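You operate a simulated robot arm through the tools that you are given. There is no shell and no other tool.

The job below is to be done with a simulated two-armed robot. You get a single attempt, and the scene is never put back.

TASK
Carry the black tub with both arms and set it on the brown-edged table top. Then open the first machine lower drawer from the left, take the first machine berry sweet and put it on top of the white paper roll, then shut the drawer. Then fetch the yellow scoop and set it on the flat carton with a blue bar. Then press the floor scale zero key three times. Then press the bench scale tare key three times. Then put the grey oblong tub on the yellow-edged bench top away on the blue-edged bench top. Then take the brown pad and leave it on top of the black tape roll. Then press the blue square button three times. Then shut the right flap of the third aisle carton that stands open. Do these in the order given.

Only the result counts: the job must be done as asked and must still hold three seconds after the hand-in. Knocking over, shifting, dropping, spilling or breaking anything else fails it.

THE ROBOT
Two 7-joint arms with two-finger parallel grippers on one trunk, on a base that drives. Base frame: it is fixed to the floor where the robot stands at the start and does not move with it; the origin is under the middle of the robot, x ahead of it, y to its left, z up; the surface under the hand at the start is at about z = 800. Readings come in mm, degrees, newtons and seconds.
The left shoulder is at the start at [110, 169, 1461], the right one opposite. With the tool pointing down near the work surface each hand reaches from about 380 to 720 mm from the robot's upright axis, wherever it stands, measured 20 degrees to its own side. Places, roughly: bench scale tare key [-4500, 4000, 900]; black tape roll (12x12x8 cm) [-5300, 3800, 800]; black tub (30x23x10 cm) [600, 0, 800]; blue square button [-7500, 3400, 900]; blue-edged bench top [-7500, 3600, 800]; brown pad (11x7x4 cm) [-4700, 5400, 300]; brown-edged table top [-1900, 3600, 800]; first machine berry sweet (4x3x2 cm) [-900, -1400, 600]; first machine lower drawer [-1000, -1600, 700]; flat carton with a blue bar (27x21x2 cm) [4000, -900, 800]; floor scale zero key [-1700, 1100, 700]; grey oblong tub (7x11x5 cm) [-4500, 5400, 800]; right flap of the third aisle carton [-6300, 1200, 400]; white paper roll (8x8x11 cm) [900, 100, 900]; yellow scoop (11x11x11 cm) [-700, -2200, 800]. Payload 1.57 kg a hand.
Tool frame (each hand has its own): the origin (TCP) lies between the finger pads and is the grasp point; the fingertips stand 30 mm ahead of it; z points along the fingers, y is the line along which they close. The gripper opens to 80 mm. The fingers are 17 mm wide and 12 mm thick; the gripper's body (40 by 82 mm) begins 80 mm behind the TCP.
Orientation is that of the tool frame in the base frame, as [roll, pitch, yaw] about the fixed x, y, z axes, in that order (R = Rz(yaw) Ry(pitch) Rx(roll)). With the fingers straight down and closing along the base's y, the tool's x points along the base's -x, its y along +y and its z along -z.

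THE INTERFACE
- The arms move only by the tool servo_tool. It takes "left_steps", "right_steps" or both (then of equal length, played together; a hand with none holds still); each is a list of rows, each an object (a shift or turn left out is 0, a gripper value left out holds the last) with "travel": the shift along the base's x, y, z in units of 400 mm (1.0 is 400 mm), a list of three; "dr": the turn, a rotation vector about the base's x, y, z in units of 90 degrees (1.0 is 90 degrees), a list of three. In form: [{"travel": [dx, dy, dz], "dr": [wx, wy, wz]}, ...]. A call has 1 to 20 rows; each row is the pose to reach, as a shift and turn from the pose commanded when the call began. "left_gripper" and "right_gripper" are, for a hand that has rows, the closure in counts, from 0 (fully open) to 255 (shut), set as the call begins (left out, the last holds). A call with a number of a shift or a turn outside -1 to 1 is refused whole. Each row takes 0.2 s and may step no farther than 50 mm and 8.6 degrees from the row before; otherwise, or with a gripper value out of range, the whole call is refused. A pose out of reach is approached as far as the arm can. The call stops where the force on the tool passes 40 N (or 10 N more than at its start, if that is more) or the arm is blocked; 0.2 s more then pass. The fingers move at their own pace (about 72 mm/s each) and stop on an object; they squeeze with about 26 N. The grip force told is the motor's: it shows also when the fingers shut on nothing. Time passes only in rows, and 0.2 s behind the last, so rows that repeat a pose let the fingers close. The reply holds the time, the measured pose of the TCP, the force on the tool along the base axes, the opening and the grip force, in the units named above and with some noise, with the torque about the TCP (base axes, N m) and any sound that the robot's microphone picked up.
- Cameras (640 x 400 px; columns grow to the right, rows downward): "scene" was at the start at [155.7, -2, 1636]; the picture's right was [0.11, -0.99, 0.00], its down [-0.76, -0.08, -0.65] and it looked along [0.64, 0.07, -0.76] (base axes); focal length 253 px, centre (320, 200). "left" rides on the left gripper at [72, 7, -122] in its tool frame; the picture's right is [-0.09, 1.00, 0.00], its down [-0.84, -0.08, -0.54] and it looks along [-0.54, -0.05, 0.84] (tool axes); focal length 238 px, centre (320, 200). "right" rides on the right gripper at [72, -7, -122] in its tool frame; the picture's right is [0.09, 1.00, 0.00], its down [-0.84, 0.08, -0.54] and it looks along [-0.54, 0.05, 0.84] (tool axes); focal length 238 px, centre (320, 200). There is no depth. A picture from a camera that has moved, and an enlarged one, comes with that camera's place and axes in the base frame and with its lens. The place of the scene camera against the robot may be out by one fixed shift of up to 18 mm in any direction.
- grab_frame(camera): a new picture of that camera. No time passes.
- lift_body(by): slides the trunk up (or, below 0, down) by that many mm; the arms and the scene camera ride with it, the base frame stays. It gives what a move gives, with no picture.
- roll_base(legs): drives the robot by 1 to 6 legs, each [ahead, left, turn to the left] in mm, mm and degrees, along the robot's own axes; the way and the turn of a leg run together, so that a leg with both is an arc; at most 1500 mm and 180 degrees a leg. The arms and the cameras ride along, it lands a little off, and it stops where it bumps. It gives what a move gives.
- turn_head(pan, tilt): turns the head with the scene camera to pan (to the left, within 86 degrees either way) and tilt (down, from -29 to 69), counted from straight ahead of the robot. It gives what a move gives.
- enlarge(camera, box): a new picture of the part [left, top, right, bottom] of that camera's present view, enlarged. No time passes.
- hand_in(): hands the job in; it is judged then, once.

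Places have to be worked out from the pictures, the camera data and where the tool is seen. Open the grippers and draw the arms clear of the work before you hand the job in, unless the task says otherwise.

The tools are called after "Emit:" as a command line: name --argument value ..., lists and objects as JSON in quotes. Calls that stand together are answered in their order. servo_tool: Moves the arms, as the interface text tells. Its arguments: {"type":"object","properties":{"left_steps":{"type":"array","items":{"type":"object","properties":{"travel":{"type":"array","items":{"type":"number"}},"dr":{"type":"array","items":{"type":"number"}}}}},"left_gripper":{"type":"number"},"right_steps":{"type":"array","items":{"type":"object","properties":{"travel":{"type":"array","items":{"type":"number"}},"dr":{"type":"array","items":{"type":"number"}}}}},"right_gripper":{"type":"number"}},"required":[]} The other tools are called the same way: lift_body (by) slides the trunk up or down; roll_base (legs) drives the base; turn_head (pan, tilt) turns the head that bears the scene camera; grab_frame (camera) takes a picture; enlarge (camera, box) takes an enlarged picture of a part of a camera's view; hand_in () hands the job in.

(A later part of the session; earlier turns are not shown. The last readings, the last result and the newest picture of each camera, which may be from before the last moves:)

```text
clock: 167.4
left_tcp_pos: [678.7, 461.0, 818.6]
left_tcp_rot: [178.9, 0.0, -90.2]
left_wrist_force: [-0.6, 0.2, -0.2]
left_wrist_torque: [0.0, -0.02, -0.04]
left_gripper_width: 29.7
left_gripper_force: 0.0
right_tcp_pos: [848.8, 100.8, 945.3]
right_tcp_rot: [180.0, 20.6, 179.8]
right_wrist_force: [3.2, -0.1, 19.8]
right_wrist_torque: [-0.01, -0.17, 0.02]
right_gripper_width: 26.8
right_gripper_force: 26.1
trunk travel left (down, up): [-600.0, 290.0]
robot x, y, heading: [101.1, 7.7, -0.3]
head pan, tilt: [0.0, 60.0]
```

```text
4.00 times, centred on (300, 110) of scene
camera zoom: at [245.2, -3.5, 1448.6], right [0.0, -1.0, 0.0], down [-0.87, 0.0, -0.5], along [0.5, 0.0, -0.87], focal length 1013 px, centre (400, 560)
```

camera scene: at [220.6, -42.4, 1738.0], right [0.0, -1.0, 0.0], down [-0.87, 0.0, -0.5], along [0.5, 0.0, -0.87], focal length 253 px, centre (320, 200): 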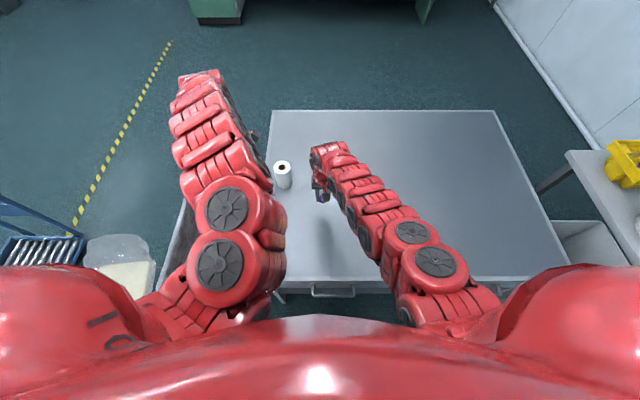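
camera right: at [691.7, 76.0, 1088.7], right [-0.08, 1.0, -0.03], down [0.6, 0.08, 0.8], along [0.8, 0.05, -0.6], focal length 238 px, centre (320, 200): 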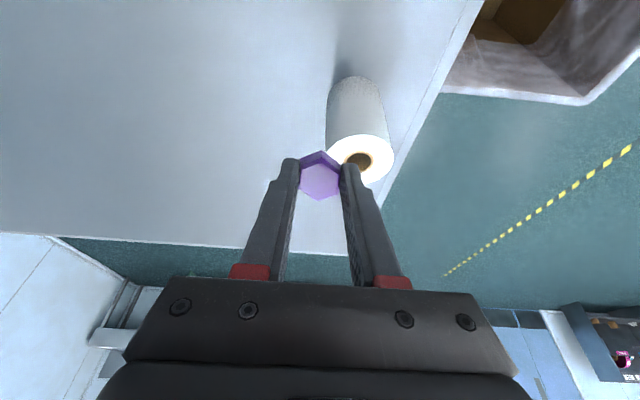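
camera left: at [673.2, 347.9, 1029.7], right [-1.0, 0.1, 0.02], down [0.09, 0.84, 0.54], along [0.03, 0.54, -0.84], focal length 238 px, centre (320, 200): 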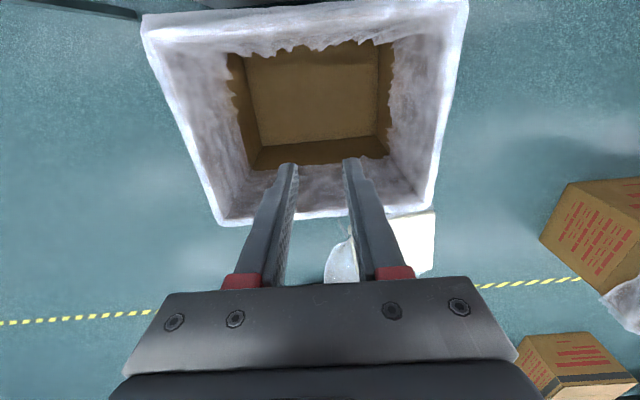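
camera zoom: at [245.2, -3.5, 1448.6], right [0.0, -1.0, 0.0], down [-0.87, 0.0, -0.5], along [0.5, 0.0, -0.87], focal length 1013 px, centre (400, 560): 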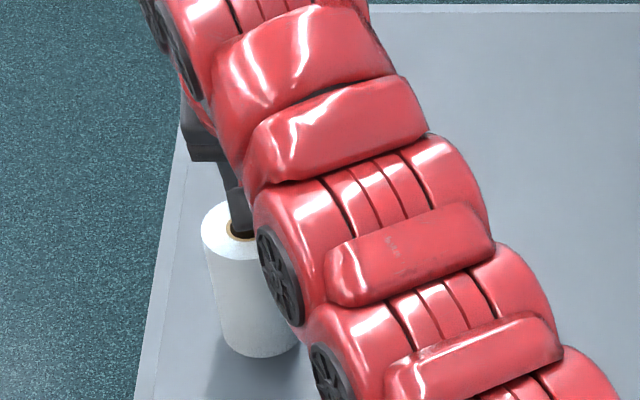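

Contact at z≈945 (20 N). I'll ease up 3 mm and open the fingers modestly.

Emit:
servo_tool --right_steps '[{"travel": [0, 0, 0.007]}, {"travel": [0, 0, 0.008]}]'

Emit:
servo_tool --right_steps '[{"travel": [0, 0, 0]}, {"travel": [0, 0, 0]}, {"travel": [0, 0, 0]}]' --right_gripper 138

Emit:
enlarge --camera "right" --box '[220, 100, 420, 225]'

```text
clock: 168.0
left_tcp_pos: [679.2, 460.1, 818.2]
left_tcp_rot: [178.7, 0.1, -90.2]
left_wrist_force: [-0.3, 0.2, 0.3]
left_wrist_torque: [0.01, 0.01, -0.03]
left_gripper_width: 29.7
left_gripper_force: 0.1
right_tcp_pos: [846.5, 101.4, 945.8]
right_tcp_rot: [-179.9, 20.1, 180.0]
right_wrist_force: [1.9, 0.3, 11.3]
right_wrist_torque: [-0.01, -0.1, 0.0]
right_gripper_width: 26.8
right_gripper_force: 25.5
trunk travel left (down, up): [-600.0, 290.0]
robot x, y, heading: [101.8, 9.7, -0.1]
head pan, tilt: [0.0, 60.0]
```

```text
clock: 168.8
left_tcp_pos: [679.7, 460.3, 816.5]
left_tcp_rot: [178.6, -0.1, -90.2]
left_wrist_force: [-0.3, -0.1, -0.2]
left_wrist_torque: [0.01, -0.01, 0.0]
left_gripper_width: 30.0
left_gripper_force: 0.1
right_tcp_pos: [848.5, 101.0, 944.9]
right_tcp_rot: [-179.9, 20.1, 180.0]
right_wrist_force: [-0.3, 0.3, -0.7]
right_wrist_torque: [0.04, 0.0, 0.01]
right_gripper_width: 36.6
right_gripper_force: 0.0
trunk travel left (down, up): [-600.0, 290.0]
robot x, y, heading: [98.6, 5.1, -0.3]
head pan, tilt: [0.0, 60.0]
```

```text
3.20 times, centred on (320, 162) of right
camera zoom: at [739.3, 94.1, 1034.6], right [-0.08, 1.0, -0.03], down [0.6, 0.08, 0.8], along [0.8, 0.05, -0.6], focal length 763 px, centre (320, 320)
```

zoom: 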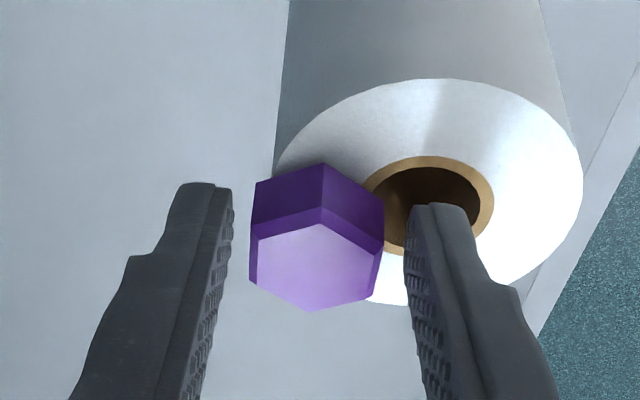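

The sweet dropped flat, centre ≈(861, 101), fully on the roll's ring. Retreating along the tool axis.

Emit:
servo_tool --right_steps '[{"travel": [-0.017, 0, 0.047]}, {"travel": [-0.034, 0, 0.094]}, {"travel": [-0.06, 0, 0.18]}, {"travel": [-0.1, -0.05, 0.27]}]'

Emit:
grab_frame --camera "right"

```text
clock: 169.8
left_tcp_pos: [679.4, 458.0, 817.6]
left_tcp_rot: [178.7, 0.1, -90.3]
left_wrist_force: [-0.9, -0.6, 0.0]
left_wrist_torque: [0.02, -0.03, -0.04]
left_gripper_width: 29.8
left_gripper_force: 0.1
right_tcp_pos: [808.2, 78.9, 1053.7]
right_tcp_rot: [179.9, 20.1, 179.9]
right_wrist_force: [-0.5, 0.2, 0.9]
right_wrist_torque: [0.05, 0.02, 0.0]
right_gripper_width: 36.6
right_gripper_force: 0.1
trunk travel left (down, up): [-600.0, 290.0]
robot x, y, heading: [102.2, 7.5, -0.1]
head pan, tilt: [0.0, 60.0]
```

```text
taken
camera right: at [699.0, 72.2, 1142.6], right [-0.08, 1.0, -0.03], down [0.6, 0.08, 0.8], along [0.8, 0.05, -0.6], focal length 238 px, centre (320, 200)
```

right: 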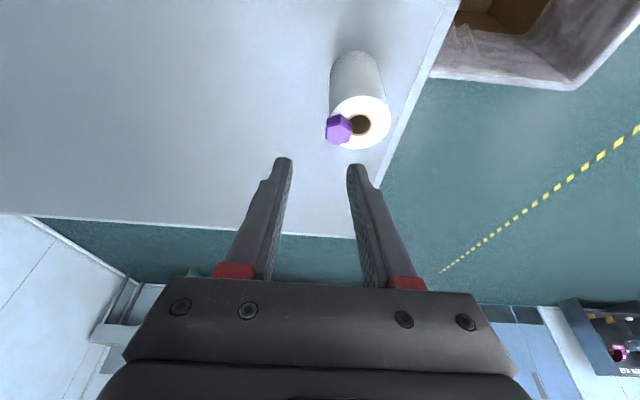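

The sweet rests on the roll. Next, return to the drawer: raise the trunk, straighten the right hand, and drive back.

Emit:
lift_body --by 200

Emit:
servo_tool --right_steps '[{"travel": [-0.02, -0.05, 0], "dr": [0, 0.0556, 0]}, {"travel": [-0.04, -0.1, 0], "dr": [0, 0.111, 0]}, {"travel": [-0.06, -0.15, 0], "dr": [0, 0.1667, 0]}, {"travel": [-0.08, -0.2, 0], "dr": [0, 0.2222, 0]}]'

Emit:
roll_base --legs '[[-80, 0, 0], [0, -690, 0], [0, 0, 179.7]]'

Emit:
turn_head --pan 0 --tilt 45

Emit:
grab_frame --camera "scene"

```text
clock: 171.9
left_tcp_pos: [679.1, 459.8, 1016.8]
left_tcp_rot: [178.7, -0.1, -90.1]
left_wrist_force: [0.7, -0.7, -0.5]
left_wrist_torque: [-0.02, -0.03, 0.0]
left_gripper_width: 29.9
left_gripper_force: 0.0
right_tcp_pos: [809.3, 81.2, 1252.6]
right_tcp_rot: [-180.0, 20.1, 180.0]
right_wrist_force: [-0.1, -0.4, -0.4]
right_wrist_torque: [0.01, -0.03, 0.01]
right_gripper_width: 36.5
right_gripper_force: 0.0
trunk travel left (down, up): [-800.0, 90.0]
robot x, y, heading: [103.6, 7.4, -0.3]
head pan, tilt: [0.0, 60.0]
```

```text
clock: 172.9
left_tcp_pos: [680.2, 459.5, 1018.0]
left_tcp_rot: [178.7, 0.0, -90.3]
left_wrist_force: [0.1, -0.3, -0.8]
left_wrist_torque: [-0.03, 0.01, 0.01]
left_gripper_width: 29.6
left_gripper_force: 0.1
right_tcp_pos: [775.7, -1.0, 1253.1]
right_tcp_rot: [-179.9, 0.0, 179.9]
right_wrist_force: [-0.4, -1.0, 0.2]
right_wrist_torque: [-0.03, -0.01, 0.03]
right_gripper_width: 36.7
right_gripper_force: 0.1
trunk travel left (down, up): [-800.0, 90.0]
robot x, y, heading: [103.4, 6.1, -0.1]
head pan, tilt: [0.0, 60.0]
```

```text
clock: 184.8
left_tcp_pos: [-552.1, -1136.1, 1017.3]
left_tcp_rot: [178.7, -0.1, 90.3]
left_wrist_force: [0.1, 0.1, 0.6]
left_wrist_torque: [-0.03, -0.02, 0.0]
left_gripper_width: 30.0
left_gripper_force: 0.1
right_tcp_pos: [-652.8, -677.8, 1253.5]
right_tcp_rot: [-179.9, 0.1, 0.5]
right_wrist_force: [-0.5, 0.1, 0.4]
right_wrist_torque: [-0.02, 0.02, 0.0]
right_gripper_width: 36.6
right_gripper_force: 0.1
trunk travel left (down, up): [-800.0, 90.0]
robot x, y, heading: [21.9, -682.6, -179.7]
head pan, tilt: [0.0, 60.0]
```

```text
clock: 185.5
left_tcp_pos: [-552.0, -1136.3, 1017.7]
left_tcp_rot: [178.8, -0.1, 90.4]
left_wrist_force: [0.8, 0.2, -0.7]
left_wrist_torque: [0.01, 0.02, -0.02]
left_gripper_width: 29.8
left_gripper_force: 0.1
right_tcp_pos: [-653.3, -677.8, 1253.6]
right_tcp_rot: [-179.9, 0.1, 0.4]
right_wrist_force: [0.2, 0.2, 0.1]
right_wrist_torque: [0.03, 0.0, -0.01]
right_gripper_width: 36.5
right_gripper_force: 0.0
trunk travel left (down, up): [-800.0, 90.0]
robot x, y, heading: [17.4, -681.9, -179.4]
head pan, tilt: [0.0, 45.0]
```

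```text
taken
camera scene: at [-141.4, -692.2, 1667.4], right [-0.01, 1.0, 0.0], down [0.71, 0.0, -0.71], along [-0.71, 0.0, -0.71], focal length 253 px, centre (320, 200)
```

scene: 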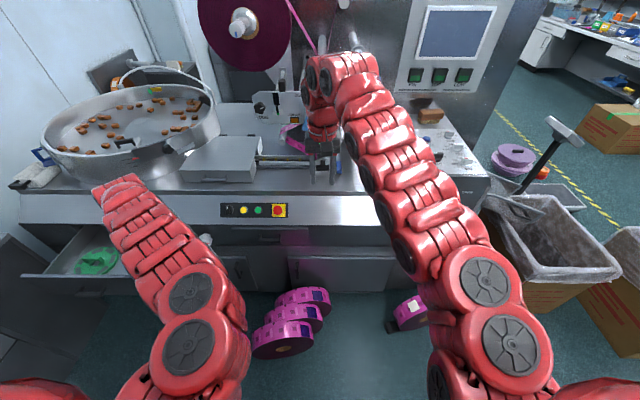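

I'll first bring the left hand inward so it doesn't sweep over the counter, then strafe left to y≈−1430 and back up a little.

Emit:
servo_tool --left_steps '[{"travel": [-0.04, 0.1, 0]}, {"travel": [-0.08, 0.2, 0]}, {"travel": [-0.12, 0.3, 0]}, {"travel": [-0.16, 0.4, 0]}, {"travel": [-0.2, 0.5, 0]}, {"travel": [-0.22, 0.6, 0]}, {"travel": [-0.22, 0.7, 0]}]' --left_gripper 255

Emit:
roll_base --legs '[[-70, 0, -0.6], [0, 748, 0]]'

Emit:
grab_frame --camera "scene"

Emit:
grab_frame --camera "left"

```text
clock: 187.1
left_tcp_pos: [-640.6, -856.1, 1017.1]
left_tcp_rot: [178.7, 0.0, 90.3]
left_wrist_force: [0.2, 0.1, -0.2]
left_wrist_torque: [0.02, 0.01, 0.01]
left_gripper_width: 0.0
left_gripper_force: 21.0
right_tcp_pos: [-652.3, -676.0, 1253.1]
right_tcp_rot: [-179.9, 0.0, 0.4]
right_wrist_force: [-0.1, 0.5, -0.2]
right_wrist_torque: [-0.03, -0.01, 0.0]
right_gripper_width: 36.7
right_gripper_force: 0.1
trunk travel left (down, up): [-800.0, 90.0]
robot x, y, heading: [21.0, -678.5, -179.3]
head pan, tilt: [0.0, 45.0]
```

```text
clock: 191.8
left_tcp_pos: [-569.5, -1602.2, 1016.3]
left_tcp_rot: [178.7, 0.0, 90.1]
left_wrist_force: [-0.7, 0.3, -0.4]
left_wrist_torque: [0.01, -0.01, 0.0]
left_gripper_width: 0.0
left_gripper_force: 21.0
right_tcp_pos: [-581.8, -1422.8, 1253.1]
right_tcp_rot: [-179.9, 0.1, 0.3]
right_wrist_force: [0.5, 0.0, -0.6]
right_wrist_torque: [0.02, 0.01, -0.05]
right_gripper_width: 36.5
right_gripper_force: 0.0
trunk travel left (down, up): [-800.0, 90.0]
robot x, y, heading: [91.9, -1426.2, -179.6]
head pan, tilt: [0.0, 45.0]
```

```text
taken
camera scene: at [-70.2, -1437.6, 1667.5], right [-0.01, 1.0, 0.0], down [0.71, 0.0, -0.71], along [-0.71, 0.0, -0.71], focal length 253 px, centre (320, 200)
```

scene: 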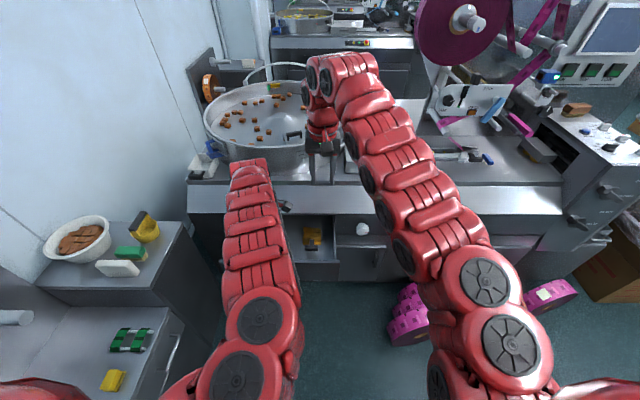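

```text
taken
camera left: at [-566.5, -1532.1, 1138.3], right [1.0, -0.09, 0.02], down [-0.09, -0.84, 0.54], along [-0.03, -0.54, -0.84], focal length 238 px, centre (320, 200)
```

left: 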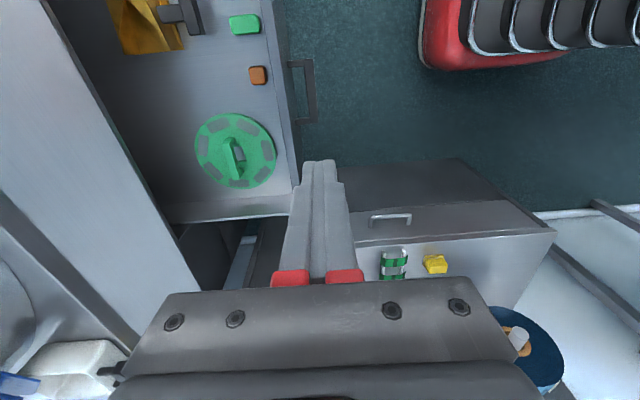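

The bar is at x≈−575. I'll set the closed left fingers at x≈−530 in front of it and lower the trunk 310 mm so they're level with the bar.

Emit:
servo_tool --left_steps '[{"travel": [0.05, 0.01, 0]}, {"travel": [0.1, 0.015, 0]}]'

Emit:
lift_body --by -308

Emit:
grab_frame --camera "left"

Emit:
grab_frame --camera "right"

```text
clock: 192.4
left_tcp_pos: [-537.8, -1598.1, 1016.7]
left_tcp_rot: [178.6, 0.0, 90.1]
left_wrist_force: [0.3, -0.8, 1.0]
left_wrist_torque: [0.04, -0.01, 0.0]
left_gripper_width: 0.2
left_gripper_force: 21.7
left hand out of reach, approached as far as the arm can: row 2
right_tcp_pos: [-582.0, -1423.8, 1252.4]
right_tcp_rot: [-179.8, 0.1, 0.4]
right_wrist_force: [0.4, 0.4, 0.5]
right_wrist_torque: [0.0, 0.02, 0.02]
right_gripper_width: 36.9
right_gripper_force: 0.1
trunk travel left (down, up): [-800.0, 90.0]
robot x, y, heading: [91.1, -1425.8, -179.8]
head pan, tilt: [0.0, 45.0]
```

```text
clock: 195.5
left_tcp_pos: [-538.9, -1599.2, 708.9]
left_tcp_rot: [178.7, -0.1, 90.2]
left_wrist_force: [0.5, 0.3, 0.0]
left_wrist_torque: [-0.02, 0.0, 0.02]
left_gripper_width: 0.0
left_gripper_force: 21.1
right_tcp_pos: [-582.2, -1422.9, 945.4]
right_tcp_rot: [-179.8, 0.1, 0.3]
right_wrist_force: [-0.5, 0.1, -0.1]
right_wrist_torque: [0.03, -0.02, 0.01]
right_gripper_width: 36.8
right_gripper_force: 0.0
trunk travel left (down, up): [-492.0, 398.0]
robot x, y, heading: [93.6, -1423.6, -179.7]
head pan, tilt: [0.0, 45.0]
```

```text
taken
camera left: at [-536.2, -1527.4, 830.0], right [1.0, -0.09, 0.02], down [-0.09, -0.84, 0.54], along [-0.03, -0.54, -0.84], focal length 238 px, centre (320, 200)
```

left: 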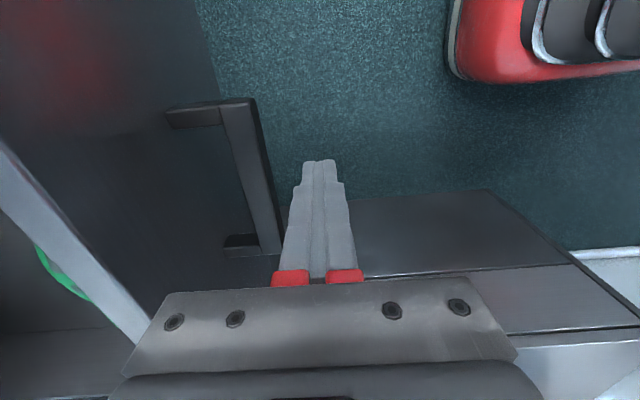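

```text
taken
camera right: at [-509.7, -1417.2, 1066.5], right [0.1, -1.0, 0.0], down [-0.84, -0.08, 0.54], along [-0.54, -0.05, -0.84], focal length 238 px, centre (320, 200)
```

right: 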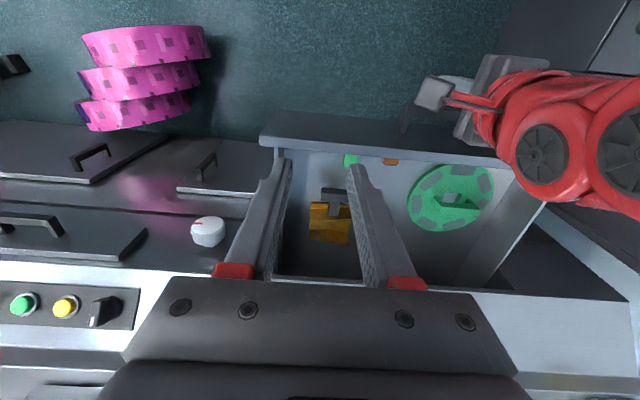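

Fingers are level with the bar. I'll push the drawer shut by driving the base ahead, in two stages.

Emit:
roll_base --legs '[[230, 0, 0]]'

Emit:
grab_frame --camera "left"

Emit:
grab_frame --camera "right"

```text
clock: 197.2
left_tcp_pos: [-768.6, -1598.6, 709.7]
left_tcp_rot: [178.6, -0.1, 90.2]
left_wrist_force: [-0.1, -0.1, 0.3]
left_wrist_torque: [0.01, -0.04, -0.03]
left_gripper_width: 0.1
left_gripper_force: 21.2
right_tcp_pos: [-812.2, -1424.3, 944.7]
right_tcp_rot: [-179.7, -0.1, 0.3]
right_wrist_force: [0.0, -0.2, 0.3]
right_wrist_torque: [0.03, 0.02, 0.01]
right_gripper_width: 36.4
right_gripper_force: 0.0
trunk travel left (down, up): [-492.0, 398.0]
robot x, y, heading: [-133.3, -1426.3, -179.8]
head pan, tilt: [0.0, 45.0]
```

```text
taken
camera left: at [-764.8, -1527.8, 829.5], right [1.0, -0.09, 0.02], down [-0.09, -0.84, 0.54], along [-0.03, -0.54, -0.84], focal length 238 px, centre (320, 200)
```

left: 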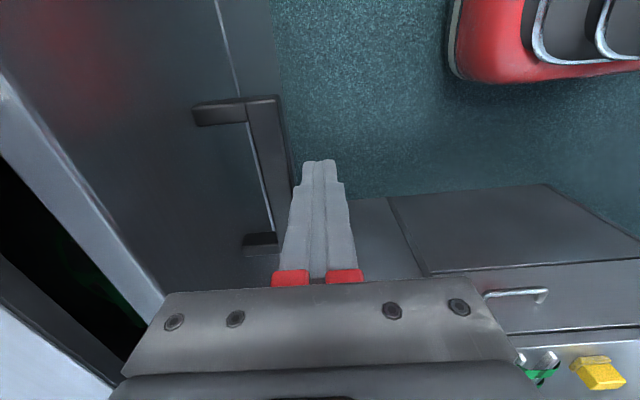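

```text
taken
camera right: at [-738.5, -1417.5, 1065.9], right [0.1, -1.0, 0.0], down [-0.84, -0.08, 0.54], along [-0.54, -0.05, -0.84], focal length 238 px, centre (320, 200)
```

right: 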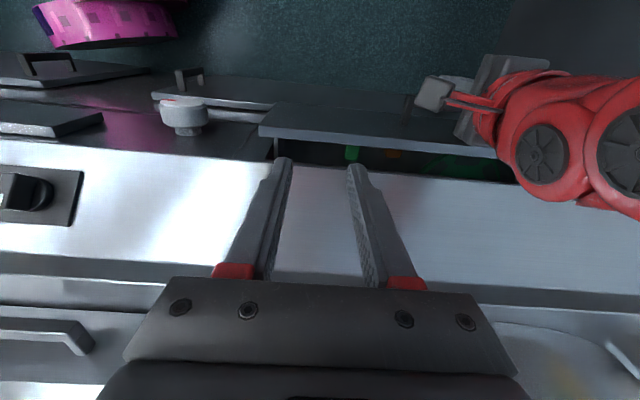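

Almost shut. I'll finish with the left arm pushing gently until it seats.

Emit:
servo_tool --left_steps '[{"travel": [-0.02, 0, 0]}, {"travel": [-0.04, 0, 0]}, {"travel": [-0.06, 0, 0]}, {"travel": [-0.075, 0, 0]}, {"travel": [-0.085, 0, 0]}, {"travel": [-0.095, 0, 0]}]'

Emit:
grab_frame --camera "right"

```text
clock: 198.6
left_tcp_pos: [-802.8, -1598.9, 708.1]
left_tcp_rot: [178.6, -0.1, 90.1]
left_wrist_force: [13.4, -0.9, 4.8]
left_wrist_torque: [0.01, 0.08, -0.11]
left_gripper_width: 0.1
left_gripper_force: 21.3
right_tcp_pos: [-807.5, -1424.1, 945.9]
right_tcp_rot: [-179.8, 0.2, 0.3]
right_wrist_force: [0.2, -0.7, -0.2]
right_wrist_torque: [0.01, -0.02, -0.03]
right_gripper_width: 36.9
right_gripper_force: 0.1
trunk travel left (down, up): [-492.0, 398.0]
robot x, y, heading: [-133.6, -1428.6, -179.8]
head pan, tilt: [0.0, 45.0]
```

```text
taken
camera right: at [-736.2, -1417.8, 1067.2], right [0.1, -1.0, 0.0], down [-0.83, -0.08, 0.54], along [-0.54, -0.05, -0.84], focal length 238 px, centre (320, 200)
```

right: 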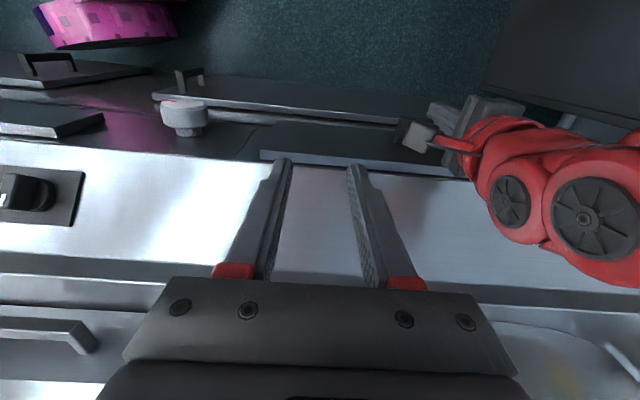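

Shut with 13 N resistance; one more small push to make sure, then withdraw.

Emit:
servo_tool --left_steps '[{"travel": [-0.006, 0, 0]}, {"travel": [-0.012, 0, 0]}, {"travel": [-0.012, 0, 0]}]'

Emit:
servo_tool --left_steps '[{"travel": [0.05, 0, 0]}, {"travel": [0.12, 0, 0.02]}, {"travel": [0.2, 0, 0.08]}, {"travel": [0.25, 0, 0.16]}]'

Emit:
enlarge --camera "right" --box '[0, 60, 640, 260]'

```text
clock: 199.2
left_tcp_pos: [-802.7, -1599.2, 708.3]
left_tcp_rot: [177.9, 0.0, 90.3]
left_wrist_force: [12.9, 0.5, 9.2]
left_wrist_torque: [0.05, 0.18, -0.08]
left_gripper_width: 0.0
left_gripper_force: 21.3
right_tcp_pos: [-805.9, -1423.2, 946.9]
right_tcp_rot: [-179.9, 0.2, 0.2]
right_wrist_force: [0.9, 0.5, -0.8]
right_wrist_torque: [0.05, -0.02, 0.01]
right_gripper_width: 36.7
right_gripper_force: 0.0
trunk travel left (down, up): [-492.0, 398.0]
robot x, y, heading: [-136.2, -1427.9, -180.0]
head pan, tilt: [0.0, 45.0]
stopped in row 3 (left hand): the force on the tool passed its limit at 41 N (the readings are from after the stop); the commanded pose is now the measured one
```

```text
clock: 200.2
left_tcp_pos: [-769.9, -1600.6, 766.5]
left_tcp_rot: [177.9, 0.0, 90.2]
left_wrist_force: [-0.1, 0.4, 0.2]
left_wrist_torque: [0.02, 0.03, -0.01]
left_gripper_width: 0.0
left_gripper_force: 21.8
left hand out of reach, approached as far as the arm can: row 2, 3, 4
right_tcp_pos: [-808.4, -1424.0, 946.3]
right_tcp_rot: [-179.8, 0.1, 0.3]
right_wrist_force: [-0.6, 0.8, -0.3]
right_wrist_torque: [-0.01, 0.01, 0.0]
right_gripper_width: 36.8
right_gripper_force: 0.0
trunk travel left (down, up): [-492.0, 398.0]
robot x, y, heading: [-136.8, -1425.9, -179.9]
head pan, tilt: [0.0, 45.0]
```

```text
1.00 times, centred on (320, 160) of right (not enlarged: the box is as wide or as high as the picture)
camera zoom: at [-736.3, -1417.6, 1066.9], right [0.1, -1.0, 0.0], down [-0.84, -0.08, 0.54], along [-0.54, -0.05, -0.84], focal length 238 px, centre (320, 240)
```

zoom: 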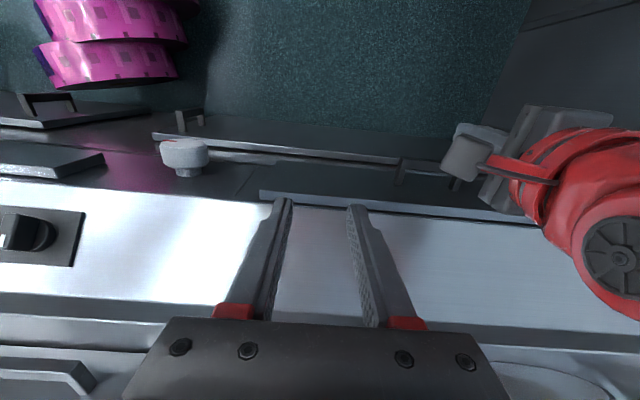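

Drawer is shut flush. Now for the yellow scoop on the tall counter (≈(−687, −2116)): back off 200 mm, raise the trunk fully, turn left to face −y, then strafe right to x≈−560.

Emit:
roll_base --legs '[[-200, 0, 0]]'

Emit:
lift_body --by 398

Emit:
roll_base --legs '[[0, 0, 90], [0, -300, 0]]'

Emit:
turn_head --pan -20 --tilt 45

Emit:
grab_frame --camera "scene"

```text
clock: 201.8
left_tcp_pos: [-570.0, -1598.3, 765.9]
left_tcp_rot: [178.0, 0.1, 90.1]
left_wrist_force: [-0.3, 0.0, -0.4]
left_wrist_torque: [0.0, 0.02, 0.03]
left_gripper_width: 0.1
left_gripper_force: 21.4
right_tcp_pos: [-609.6, -1422.1, 945.5]
right_tcp_rot: [-179.8, 0.0, 0.2]
right_wrist_force: [0.3, 0.1, -0.4]
right_wrist_torque: [0.0, -0.01, 0.03]
right_gripper_width: 36.8
right_gripper_force: 0.0
trunk travel left (down, up): [-492.0, 398.0]
robot x, y, heading: [66.5, -1425.8, -179.9]
head pan, tilt: [0.0, 45.0]
```

```text
clock: 205.7
left_tcp_pos: [-572.3, -1596.8, 1162.6]
left_tcp_rot: [177.8, 0.0, 90.1]
left_wrist_force: [0.2, 0.3, 0.2]
left_wrist_torque: [0.03, 0.01, -0.01]
left_gripper_width: 0.0
left_gripper_force: 20.6
right_tcp_pos: [-609.6, -1421.7, 1342.0]
right_tcp_rot: [-179.8, 0.2, 0.2]
right_wrist_force: [0.0, 0.3, -0.8]
right_wrist_torque: [-0.02, 0.02, 0.0]
right_gripper_width: 36.8
right_gripper_force: 0.0
trunk travel left (down, up): [-890.0, 0.0]
robot x, y, heading: [63.3, -1425.1, -179.9]
head pan, tilt: [0.0, 45.0]
```

```text
clock: 211.5
left_tcp_pos: [-65.4, -2062.1, 1162.3]
left_tcp_rot: [177.8, -0.2, 179.6]
left_wrist_force: [-0.3, -0.5, -0.3]
left_wrist_torque: [-0.03, -0.02, -0.03]
left_gripper_width: 0.0
left_gripper_force: 20.8
right_tcp_pos: [-242.5, -2099.0, 1343.4]
right_tcp_rot: [-179.8, 0.1, 89.7]
right_wrist_force: [-0.2, 0.0, -0.3]
right_wrist_torque: [0.06, 0.0, -0.02]
right_gripper_width: 36.6
right_gripper_force: 0.1
trunk travel left (down, up): [-890.0, 0.0]
robot x, y, heading: [-230.7, -1425.2, -90.1]
head pan, tilt: [0.0, 45.0]
```

```text
clock: 212.3
left_tcp_pos: [-68.4, -2062.4, 1163.2]
left_tcp_rot: [177.8, -0.1, 179.6]
left_wrist_force: [0.4, -0.6, 0.4]
left_wrist_torque: [0.03, 0.0, 0.0]
left_gripper_width: 0.2
left_gripper_force: 21.5
right_tcp_pos: [-244.2, -2099.5, 1342.7]
right_tcp_rot: [-179.9, 0.1, 89.7]
right_wrist_force: [0.1, 0.2, 0.0]
right_wrist_torque: [0.01, -0.04, -0.03]
right_gripper_width: 36.7
right_gripper_force: 0.0
trunk travel left (down, up): [-890.0, 0.0]
robot x, y, heading: [-232.5, -1424.2, -90.3]
head pan, tilt: [-20.0, 45.0]
```

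```text
taken
camera scene: at [-263.2, -1592.2, 1757.5], right [-0.94, 0.35, 0.0], down [0.25, 0.66, -0.71], along [-0.24, -0.66, -0.71], focal length 253 px, centre (320, 200)
```

scene: 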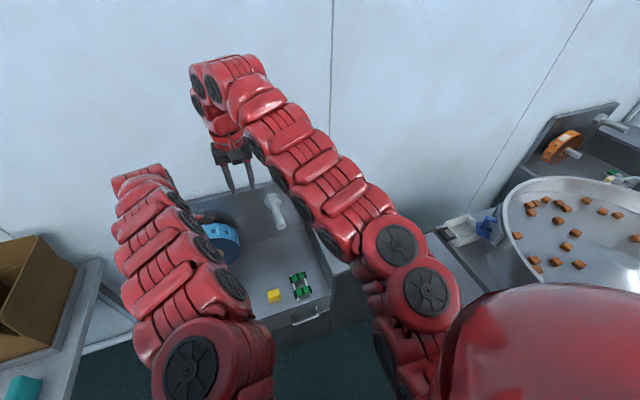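

Emit:
roll_base --legs '[[0, -325, 0.2]]'

Emit:
turn_head --pan 0 --tilt 50

Emit:
grab_frame --camera "scene"

Emit:
grab_frame --camera "right"

Emit:
grab_frame --camera "left"

```text
clock: 214.5
left_tcp_pos: [-386.8, -2061.2, 1164.2]
left_tcp_rot: [177.8, -0.1, 180.0]
left_wrist_force: [-0.1, 0.7, -0.1]
left_wrist_torque: [-0.03, 0.03, -0.01]
left_gripper_width: 0.0
left_gripper_force: 21.6
right_tcp_pos: [-561.4, -2097.3, 1343.5]
right_tcp_rot: [-179.8, 0.2, 90.1]
right_wrist_force: [0.2, -0.8, -0.9]
right_wrist_torque: [0.0, 0.05, -0.02]
right_gripper_width: 37.0
right_gripper_force: 0.1
trunk travel left (down, up): [-890.0, 0.0]
robot x, y, heading: [-554.4, -1421.0, -89.8]
head pan, tilt: [-20.0, 45.0]
```

```text
clock: 215.3
left_tcp_pos: [-388.7, -2060.1, 1164.1]
left_tcp_rot: [177.9, 0.1, 179.9]
left_wrist_force: [-0.4, 0.2, 0.6]
left_wrist_torque: [0.01, 0.0, -0.01]
left_gripper_width: 0.0
left_gripper_force: 21.3
right_tcp_pos: [-563.9, -2098.8, 1343.4]
right_tcp_rot: [-179.9, 0.1, 90.1]
right_wrist_force: [0.1, -0.3, 0.3]
right_wrist_torque: [-0.02, -0.04, 0.0]
right_gripper_width: 36.5
right_gripper_force: 0.0
trunk travel left (down, up): [-890.0, 0.0]
robot x, y, heading: [-556.4, -1423.0, -90.0]
head pan, tilt: [0.0, 50.0]
```

```text
taken
camera scene: at [-559.5, -1592.0, 1750.6], right [-1.0, 0.0, 0.0], down [0.0, 0.77, -0.64], along [0.0, -0.64, -0.77], focal length 253 px, centre (320, 200)
```

scene: 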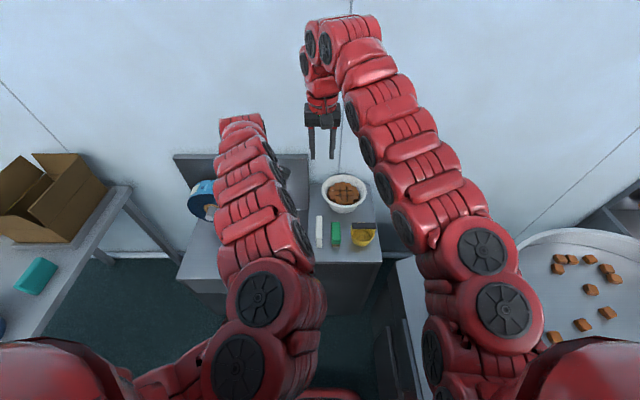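

```text
taken
camera right: at [-570.1, -2027.0, 1464.2], right [1.0, 0.09, 0.0], down [0.08, -0.84, 0.54], along [0.05, -0.54, -0.84], focal length 238 px, centre (320, 200)
```

right: 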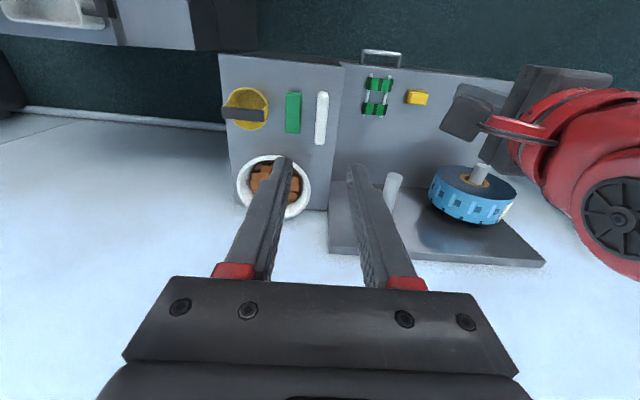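

```text
taken
camera left: at [-460.8, -2059.6, 1284.5], right [0.09, 0.99, 0.04], down [0.84, -0.1, 0.54], along [0.54, -0.02, -0.84], focal length 238 px, centre (320, 200)
```

left: 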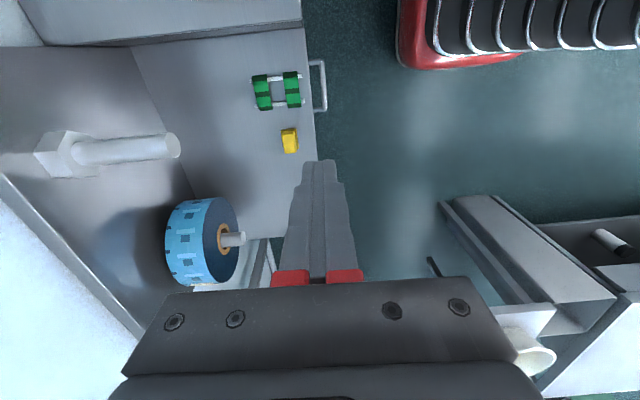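

Emit:
enlarge --camera "right" --box '[200, 50, 360, 230]'

Emit:
enlarge --camera "scene" --box '[290, 160, 410, 280]'

```text
2.22 times, centred on (280, 140) of right
camera zoom: at [-570.1, -2027.0, 1464.2], right [1.0, 0.09, 0.0], down [0.08, -0.84, 0.54], along [0.05, -0.54, -0.84], focal length 530 px, centre (409, 333)
```

zoom: 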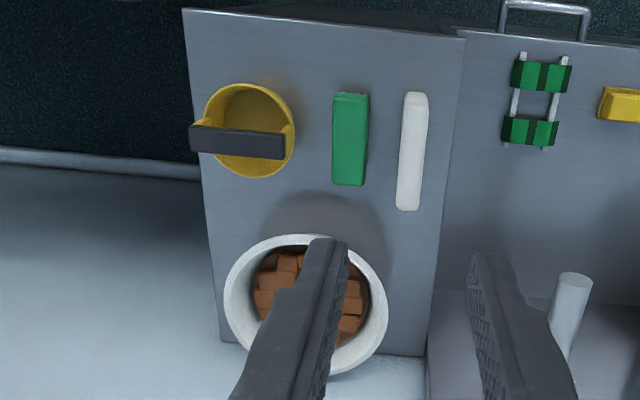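

```text
3.33 times, centred on (350, 220) of scene
camera zoom: at [-559.5, -1592.0, 1750.6], right [-1.0, 0.0, 0.0], down [0.0, 0.77, -0.64], along [0.0, -0.64, -0.77], focal length 844 px, centre (220, 133)
```

zoom: 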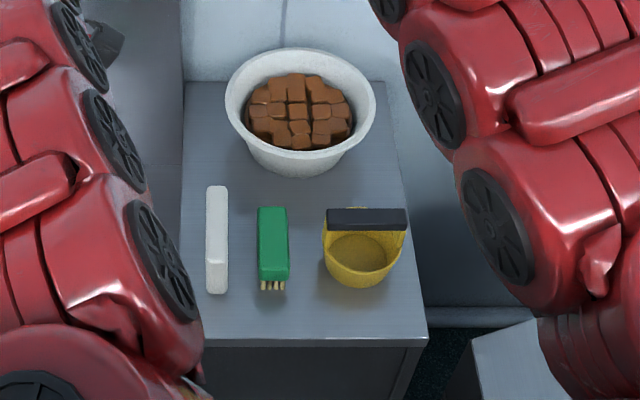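

Fronts of the counter and sink are at y≈−2055 (tall counter ≈800 high, sink lower). The scoop's dark bar handle runs along x at about (−740, −2177, 880). I'll turn the right gripper −90° and lower it, then move the base ahead.

Emit:
servo_tool --right_steps '[{"travel": [-0.018, 0.0145, -0.053], "dr": [0, 0, -0.084]}, {"travel": [-0.036, 0.029, -0.106], "dr": [0, 0, -0.168]}, {"travel": [-0.054, 0.0435, -0.159], "dr": [0, 0, -0.252]}, {"travel": [-0.072, 0.058, -0.212], "dr": [0, 0, -0.336]}, {"travel": [-0.09, 0.0725, -0.265], "dr": [0, 0, -0.42]}, {"travel": [-0.108, 0.087, -0.318], "dr": [0, 0, -0.504]}, {"travel": [-0.126, 0.1015, -0.371], "dr": [0, 0, -0.588]}, {"travel": [-0.144, 0.116, -0.424], "dr": [0, 0, -0.672]}, {"travel": [-0.162, 0.1305, -0.477], "dr": [0, 0, -0.756]}, {"travel": [-0.18, 0.145, -0.53], "dr": [0, 0, -0.84]}, {"travel": [-0.198, 0.16, -0.583], "dr": [0, 0, -0.924]}, {"travel": [-0.215, 0.172, -0.632], "dr": [0, 0, -1.0]}]' --right_gripper 60

Emit:
grab_frame --camera "right"

```text
clock: 217.9
left_tcp_pos: [-386.0, -2060.9, 1163.5]
left_tcp_rot: [177.8, -0.1, 180.0]
left_wrist_force: [-0.6, 0.4, -0.3]
left_wrist_torque: [-0.02, 0.0, 0.0]
left_gripper_width: 0.1
left_gripper_force: 21.2
right_tcp_pos: [-648.6, -2029.4, 1090.3]
right_tcp_rot: [-179.8, 0.2, -0.2]
right_wrist_force: [0.0, 0.2, 0.4]
right_wrist_torque: [-0.02, 0.03, -0.02]
right_gripper_width: 61.3
right_gripper_force: 0.1
right hand out of reach, approached as far as the arm can: row 8, 9, 10
trunk travel left (down, up): [-890.0, 0.0]
robot x, y, heading: [-555.8, -1424.2, -90.1]
head pan, tilt: [0.0, 50.0]
```

```text
taken
camera right: at [-576.4, -2023.4, 1211.3], right [0.09, -1.0, 0.0], down [-0.84, -0.08, 0.54], along [-0.54, -0.05, -0.84], focal length 238 px, centre (320, 200)
```

right: 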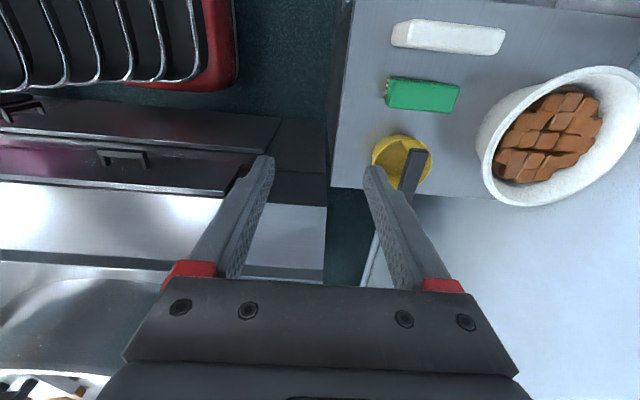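

Bar triangulates to y≈−2178, z≈877, x≈−740. Now drive the base ahead 137 mm and re-look.

Emit:
roll_base --legs '[[137, 0, 0]]'

Emit:
servo_tool --right_steps '[{"travel": [-0.08, -0.01, -0.05]}, {"travel": [-0.16, -0.02, -0.1]}, {"travel": [-0.22, -0.03, -0.18]}, {"travel": [-0.225, -0.03, -0.28]}]'

Emit:
grab_frame --camera "right"

```text
clock: 219.2
left_tcp_pos: [-386.2, -2195.0, 1164.0]
left_tcp_rot: [177.9, -0.1, -179.9]
left_wrist_force: [-0.2, -0.5, 0.4]
left_wrist_torque: [-0.01, 0.01, -0.02]
left_gripper_width: 0.0
left_gripper_force: 21.5
right_tcp_pos: [-647.6, -2165.3, 1090.1]
right_tcp_rot: [-179.8, 0.2, 0.1]
right_wrist_force: [-0.2, -0.8, -0.1]
right_wrist_torque: [-0.02, -0.01, -0.04]
right_gripper_width: 61.1
right_gripper_force: 0.2
trunk travel left (down, up): [-890.0, 0.0]
robot x, y, heading: [-557.1, -1560.1, -89.7]
head pan, tilt: [0.0, 50.0]
```

```text
clock: 220.2
left_tcp_pos: [-387.1, -2196.4, 1162.9]
left_tcp_rot: [177.8, 0.1, -180.0]
left_wrist_force: [0.0, -0.3, 0.3]
left_wrist_torque: [0.01, -0.01, 0.01]
left_gripper_width: 0.1
left_gripper_force: 20.8
right_tcp_pos: [-737.4, -2179.7, 977.0]
right_tcp_rot: [-179.9, 0.1, 0.2]
right_wrist_force: [0.2, -1.0, 0.8]
right_wrist_torque: [0.02, -0.02, -0.02]
right_gripper_width: 61.1
right_gripper_force: 0.0
trunk travel left (down, up): [-890.0, 0.0]
robot x, y, heading: [-556.5, -1557.4, -89.9]
head pan, tilt: [0.0, 50.0]
```

```text
taken
camera right: at [-665.8, -2173.2, 1099.5], right [0.1, -1.0, 0.0], down [-0.84, -0.08, 0.54], along [-0.54, -0.05, -0.84], focal length 238 px, centre (320, 200)
```

right: 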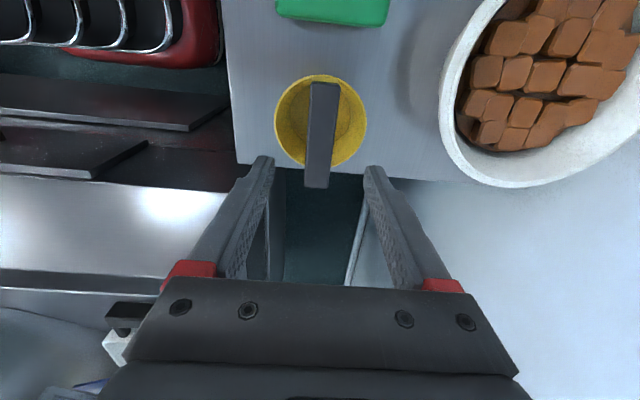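

The bar spans x −692…−792, y≈−2180, ~25 mm wide. I'll narrow the gripper to ~40 mm and descend to TCP z≈885 at x=−730.

Emit:
servo_tool --right_steps '[{"travel": [0.01, 0, -0.08]}, {"travel": [0.018, 0, -0.16]}, {"travel": [0.018, 0, -0.2]}, {"travel": [0.018, 0, -0.23]}]' --right_gripper 127

Emit:
grab_frame --camera "right"

Emit:
enlarge --camera "scene" --box '[270, 150, 430, 290]'

```text
clock: 221.2
left_tcp_pos: [-385.6, -2198.7, 1161.9]
left_tcp_rot: [177.9, -0.1, -180.0]
left_wrist_force: [0.0, -0.2, 0.4]
left_wrist_torque: [0.0, -0.03, -0.02]
left_gripper_width: 0.1
left_gripper_force: 21.2
right_tcp_pos: [-728.8, -2179.8, 885.0]
right_tcp_rot: [-179.9, 0.1, 0.2]
right_wrist_force: [-0.8, 0.0, 0.2]
right_wrist_torque: [0.0, 0.02, 0.02]
right_gripper_width: 40.2
right_gripper_force: 0.2
trunk travel left (down, up): [-890.0, 0.0]
robot x, y, heading: [-558.2, -1561.6, -89.9]
head pan, tilt: [0.0, 50.0]
```

```text
taken
camera right: at [-657.6, -2174.1, 1006.8], right [0.1, -1.0, 0.0], down [-0.84, -0.08, 0.54], along [-0.54, -0.05, -0.84], focal length 238 px, centre (320, 200)
```

right: 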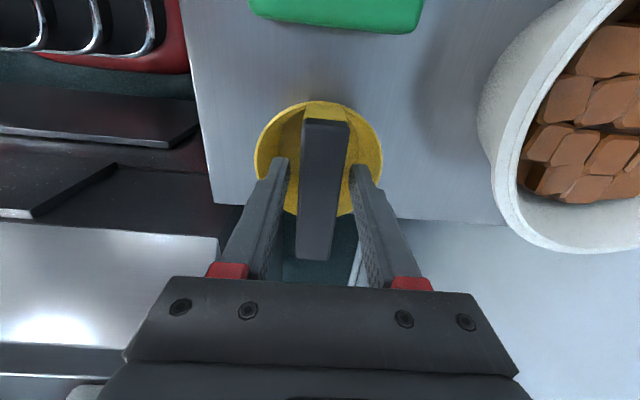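

```text
2.86 times, centred on (350, 220) of scene
camera zoom: at [-558.0, -1729.5, 1750.5], right [-1.0, 0.0, 0.0], down [0.0, 0.77, -0.64], along [0.0, -0.64, -0.77], focal length 724 px, centre (234, 143)
```

zoom: 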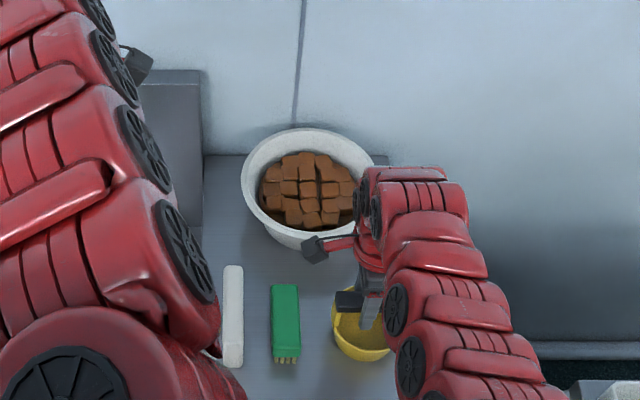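

Fingers straddle the bar (top z≈876) inside the cup's rim. Lowering 10 mm more and closing.

Emit:
servo_tool --right_steps '[{"travel": [0, 0, -0.012]}, {"travel": [0, 0, -0.024]}, {"travel": [0, 0, -0.024]}]'

Emit:
servo_tool --right_steps '[{"travel": [0, 0, 0]}, {"travel": [0, 0, 0]}, {"travel": [0, 0, 0]}, {"travel": [0, 0, 0]}]' --right_gripper 255

```text
clock: 222.0
left_tcp_pos: [-385.9, -2196.6, 1162.4]
left_tcp_rot: [177.7, 0.1, -179.9]
left_wrist_force: [-0.2, 0.1, 0.2]
left_wrist_torque: [-0.01, 0.0, 0.0]
left_gripper_width: 0.0
left_gripper_force: 21.7
right_tcp_pos: [-730.7, -2179.2, 875.6]
right_tcp_rot: [-179.9, 0.2, 0.1]
right_wrist_force: [-0.1, 1.7, -0.6]
right_wrist_torque: [-0.03, 0.0, -0.01]
right_gripper_width: 40.1
right_gripper_force: 0.0
trunk travel left (down, up): [-890.0, 0.0]
robot x, y, heading: [-554.2, -1558.2, -89.8]
head pan, tilt: [0.0, 50.0]
```

```text
clock: 223.0
left_tcp_pos: [-386.2, -2197.4, 1163.1]
left_tcp_rot: [177.9, 0.0, -179.9]
left_wrist_force: [0.7, -0.9, 0.0]
left_wrist_torque: [-0.03, -0.02, -0.02]
left_gripper_width: 0.1
left_gripper_force: 21.4
right_tcp_pos: [-729.8, -2179.3, 875.7]
right_tcp_rot: [-179.8, 0.1, 0.1]
right_wrist_force: [-0.5, -0.5, -0.2]
right_wrist_torque: [-0.01, -0.02, -0.01]
right_gripper_width: 25.6
right_gripper_force: 25.8
trunk travel left (down, up): [-890.0, 0.0]
robot x, y, heading: [-556.2, -1559.4, -89.7]
head pan, tilt: [0.0, 50.0]
```

Bar gripped at 25.6 mm. Lifting the scoop straight up with the arm and checking.

Emit:
servo_tool --right_steps '[{"travel": [0, 0, 0.06]}, {"travel": [0, 0, 0.16]}, {"travel": [0, 0, 0.26]}, {"travel": [0, 0, 0.36]}, {"travel": [0, 0, 0.45]}, {"travel": [0, 0, 0.45]}]'

Emit:
grab_frame --camera "right"

Emit:
grab_frame --camera "scene"

```text
clock: 224.4
left_tcp_pos: [-384.8, -2198.1, 1162.7]
left_tcp_rot: [177.8, 0.0, -179.8]
left_wrist_force: [-0.5, 0.5, -0.3]
left_wrist_torque: [-0.01, 0.03, -0.01]
left_gripper_width: 0.0
left_gripper_force: 21.1
right_tcp_pos: [-731.3, -2179.2, 1057.0]
right_tcp_rot: [-179.8, 0.1, 0.2]
right_wrist_force: [0.0, -0.1, -1.1]
right_wrist_torque: [-0.01, 0.0, 0.02]
right_gripper_width: 25.7
right_gripper_force: 25.9
trunk travel left (down, up): [-890.0, 0.0]
robot x, y, heading: [-554.1, -1560.6, -89.7]
head pan, tilt: [0.0, 50.0]
```

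```text
taken
camera right: at [-658.3, -2173.8, 1178.6], right [0.1, -1.0, 0.0], down [-0.84, -0.08, 0.54], along [-0.54, -0.05, -0.84], focal length 238 px, centre (320, 200)
```

right: 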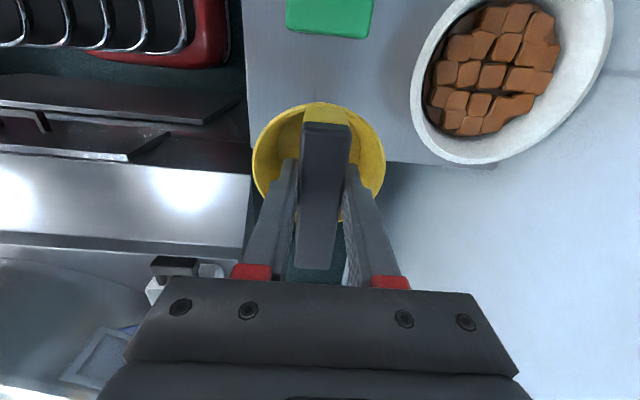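

```text
taken
camera scene: at [-557.6, -1729.4, 1750.5], right [-1.0, 0.0, 0.0], down [0.0, 0.77, -0.64], along [0.0, -0.64, -0.77], focal length 253 px, centre (320, 200)
```

scene: 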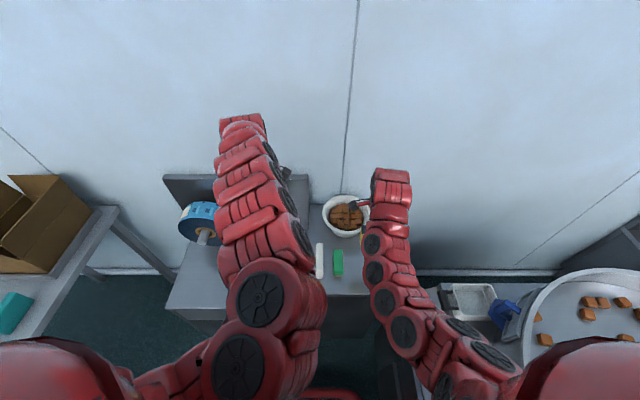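

The scoop is held (COM fine). The tables leave only a ~280 mm gap, so I'll go back up the lane and around the dolly to the green bench. First reverse, strafe to x≈−100, and reverse up the lane.

Emit:
roll_base --legs '[[-135, 0, 0], [0, 456, -0.2], [-900, 0, 0]]'

Emit:
grab_frame --camera "right"

```text
clock: 232.4
left_tcp_pos: [69.3, -1169.1, 1162.3]
left_tcp_rot: [177.8, 0.0, 179.9]
left_wrist_force: [0.3, 0.4, 0.1]
left_wrist_torque: [0.01, -0.02, -0.03]
left_gripper_width: 0.0
left_gripper_force: 21.4
right_tcp_pos: [-275.3, -1151.3, 1056.5]
right_tcp_rot: [-179.8, 0.2, 0.0]
right_wrist_force: [-0.9, 0.9, -1.1]
right_wrist_torque: [-0.02, -0.04, 0.0]
right_gripper_width: 25.5
right_gripper_force: 25.9
trunk travel left (down, up): [-890.0, 0.0]
robot x, y, heading: [-99.4, -533.3, -90.2]
head pan, tilt: [0.0, 50.0]
```

```text
taken
camera right: at [-203.2, -1144.5, 1178.0], right [0.09, -1.0, 0.0], down [-0.84, -0.08, 0.54], along [-0.54, -0.05, -0.84], focal length 238 px, centre (320, 200)
```

right: 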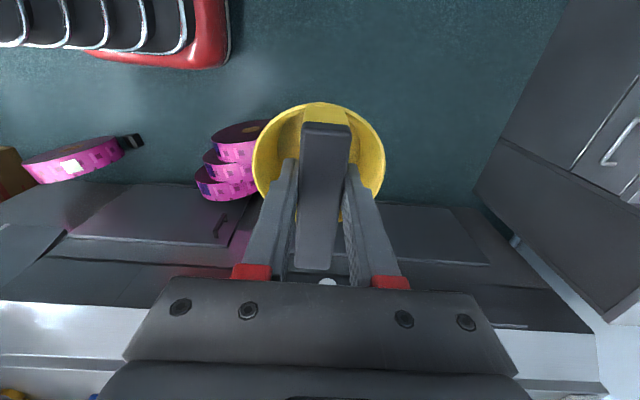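

Holding well. Continue reversing up the lane.

Emit:
roll_base --legs '[[-1200, 0, 0.2], [-1000, 0, 0]]'

```text
clock: 243.2
left_tcp_pos: [55.8, 1020.8, 1163.3]
left_tcp_rot: [177.8, 0.0, -179.2]
left_wrist_force: [-0.3, 0.1, -0.1]
left_wrist_torque: [-0.02, -0.01, 0.03]
left_gripper_width: 0.0
left_gripper_force: 21.6
right_tcp_pos: [-287.0, 1034.2, 1056.8]
right_tcp_rot: [-179.7, 0.1, 0.8]
right_wrist_force: [0.0, 0.1, -0.6]
right_wrist_torque: [-0.01, -0.04, 0.0]
right_gripper_width: 25.2
right_gripper_force: 26.2
trunk travel left (down, up): [-890.0, 0.0]
robot x, y, heading: [-120.0, 1655.6, -89.0]
head pan, tilt: [0.0, 50.0]
```

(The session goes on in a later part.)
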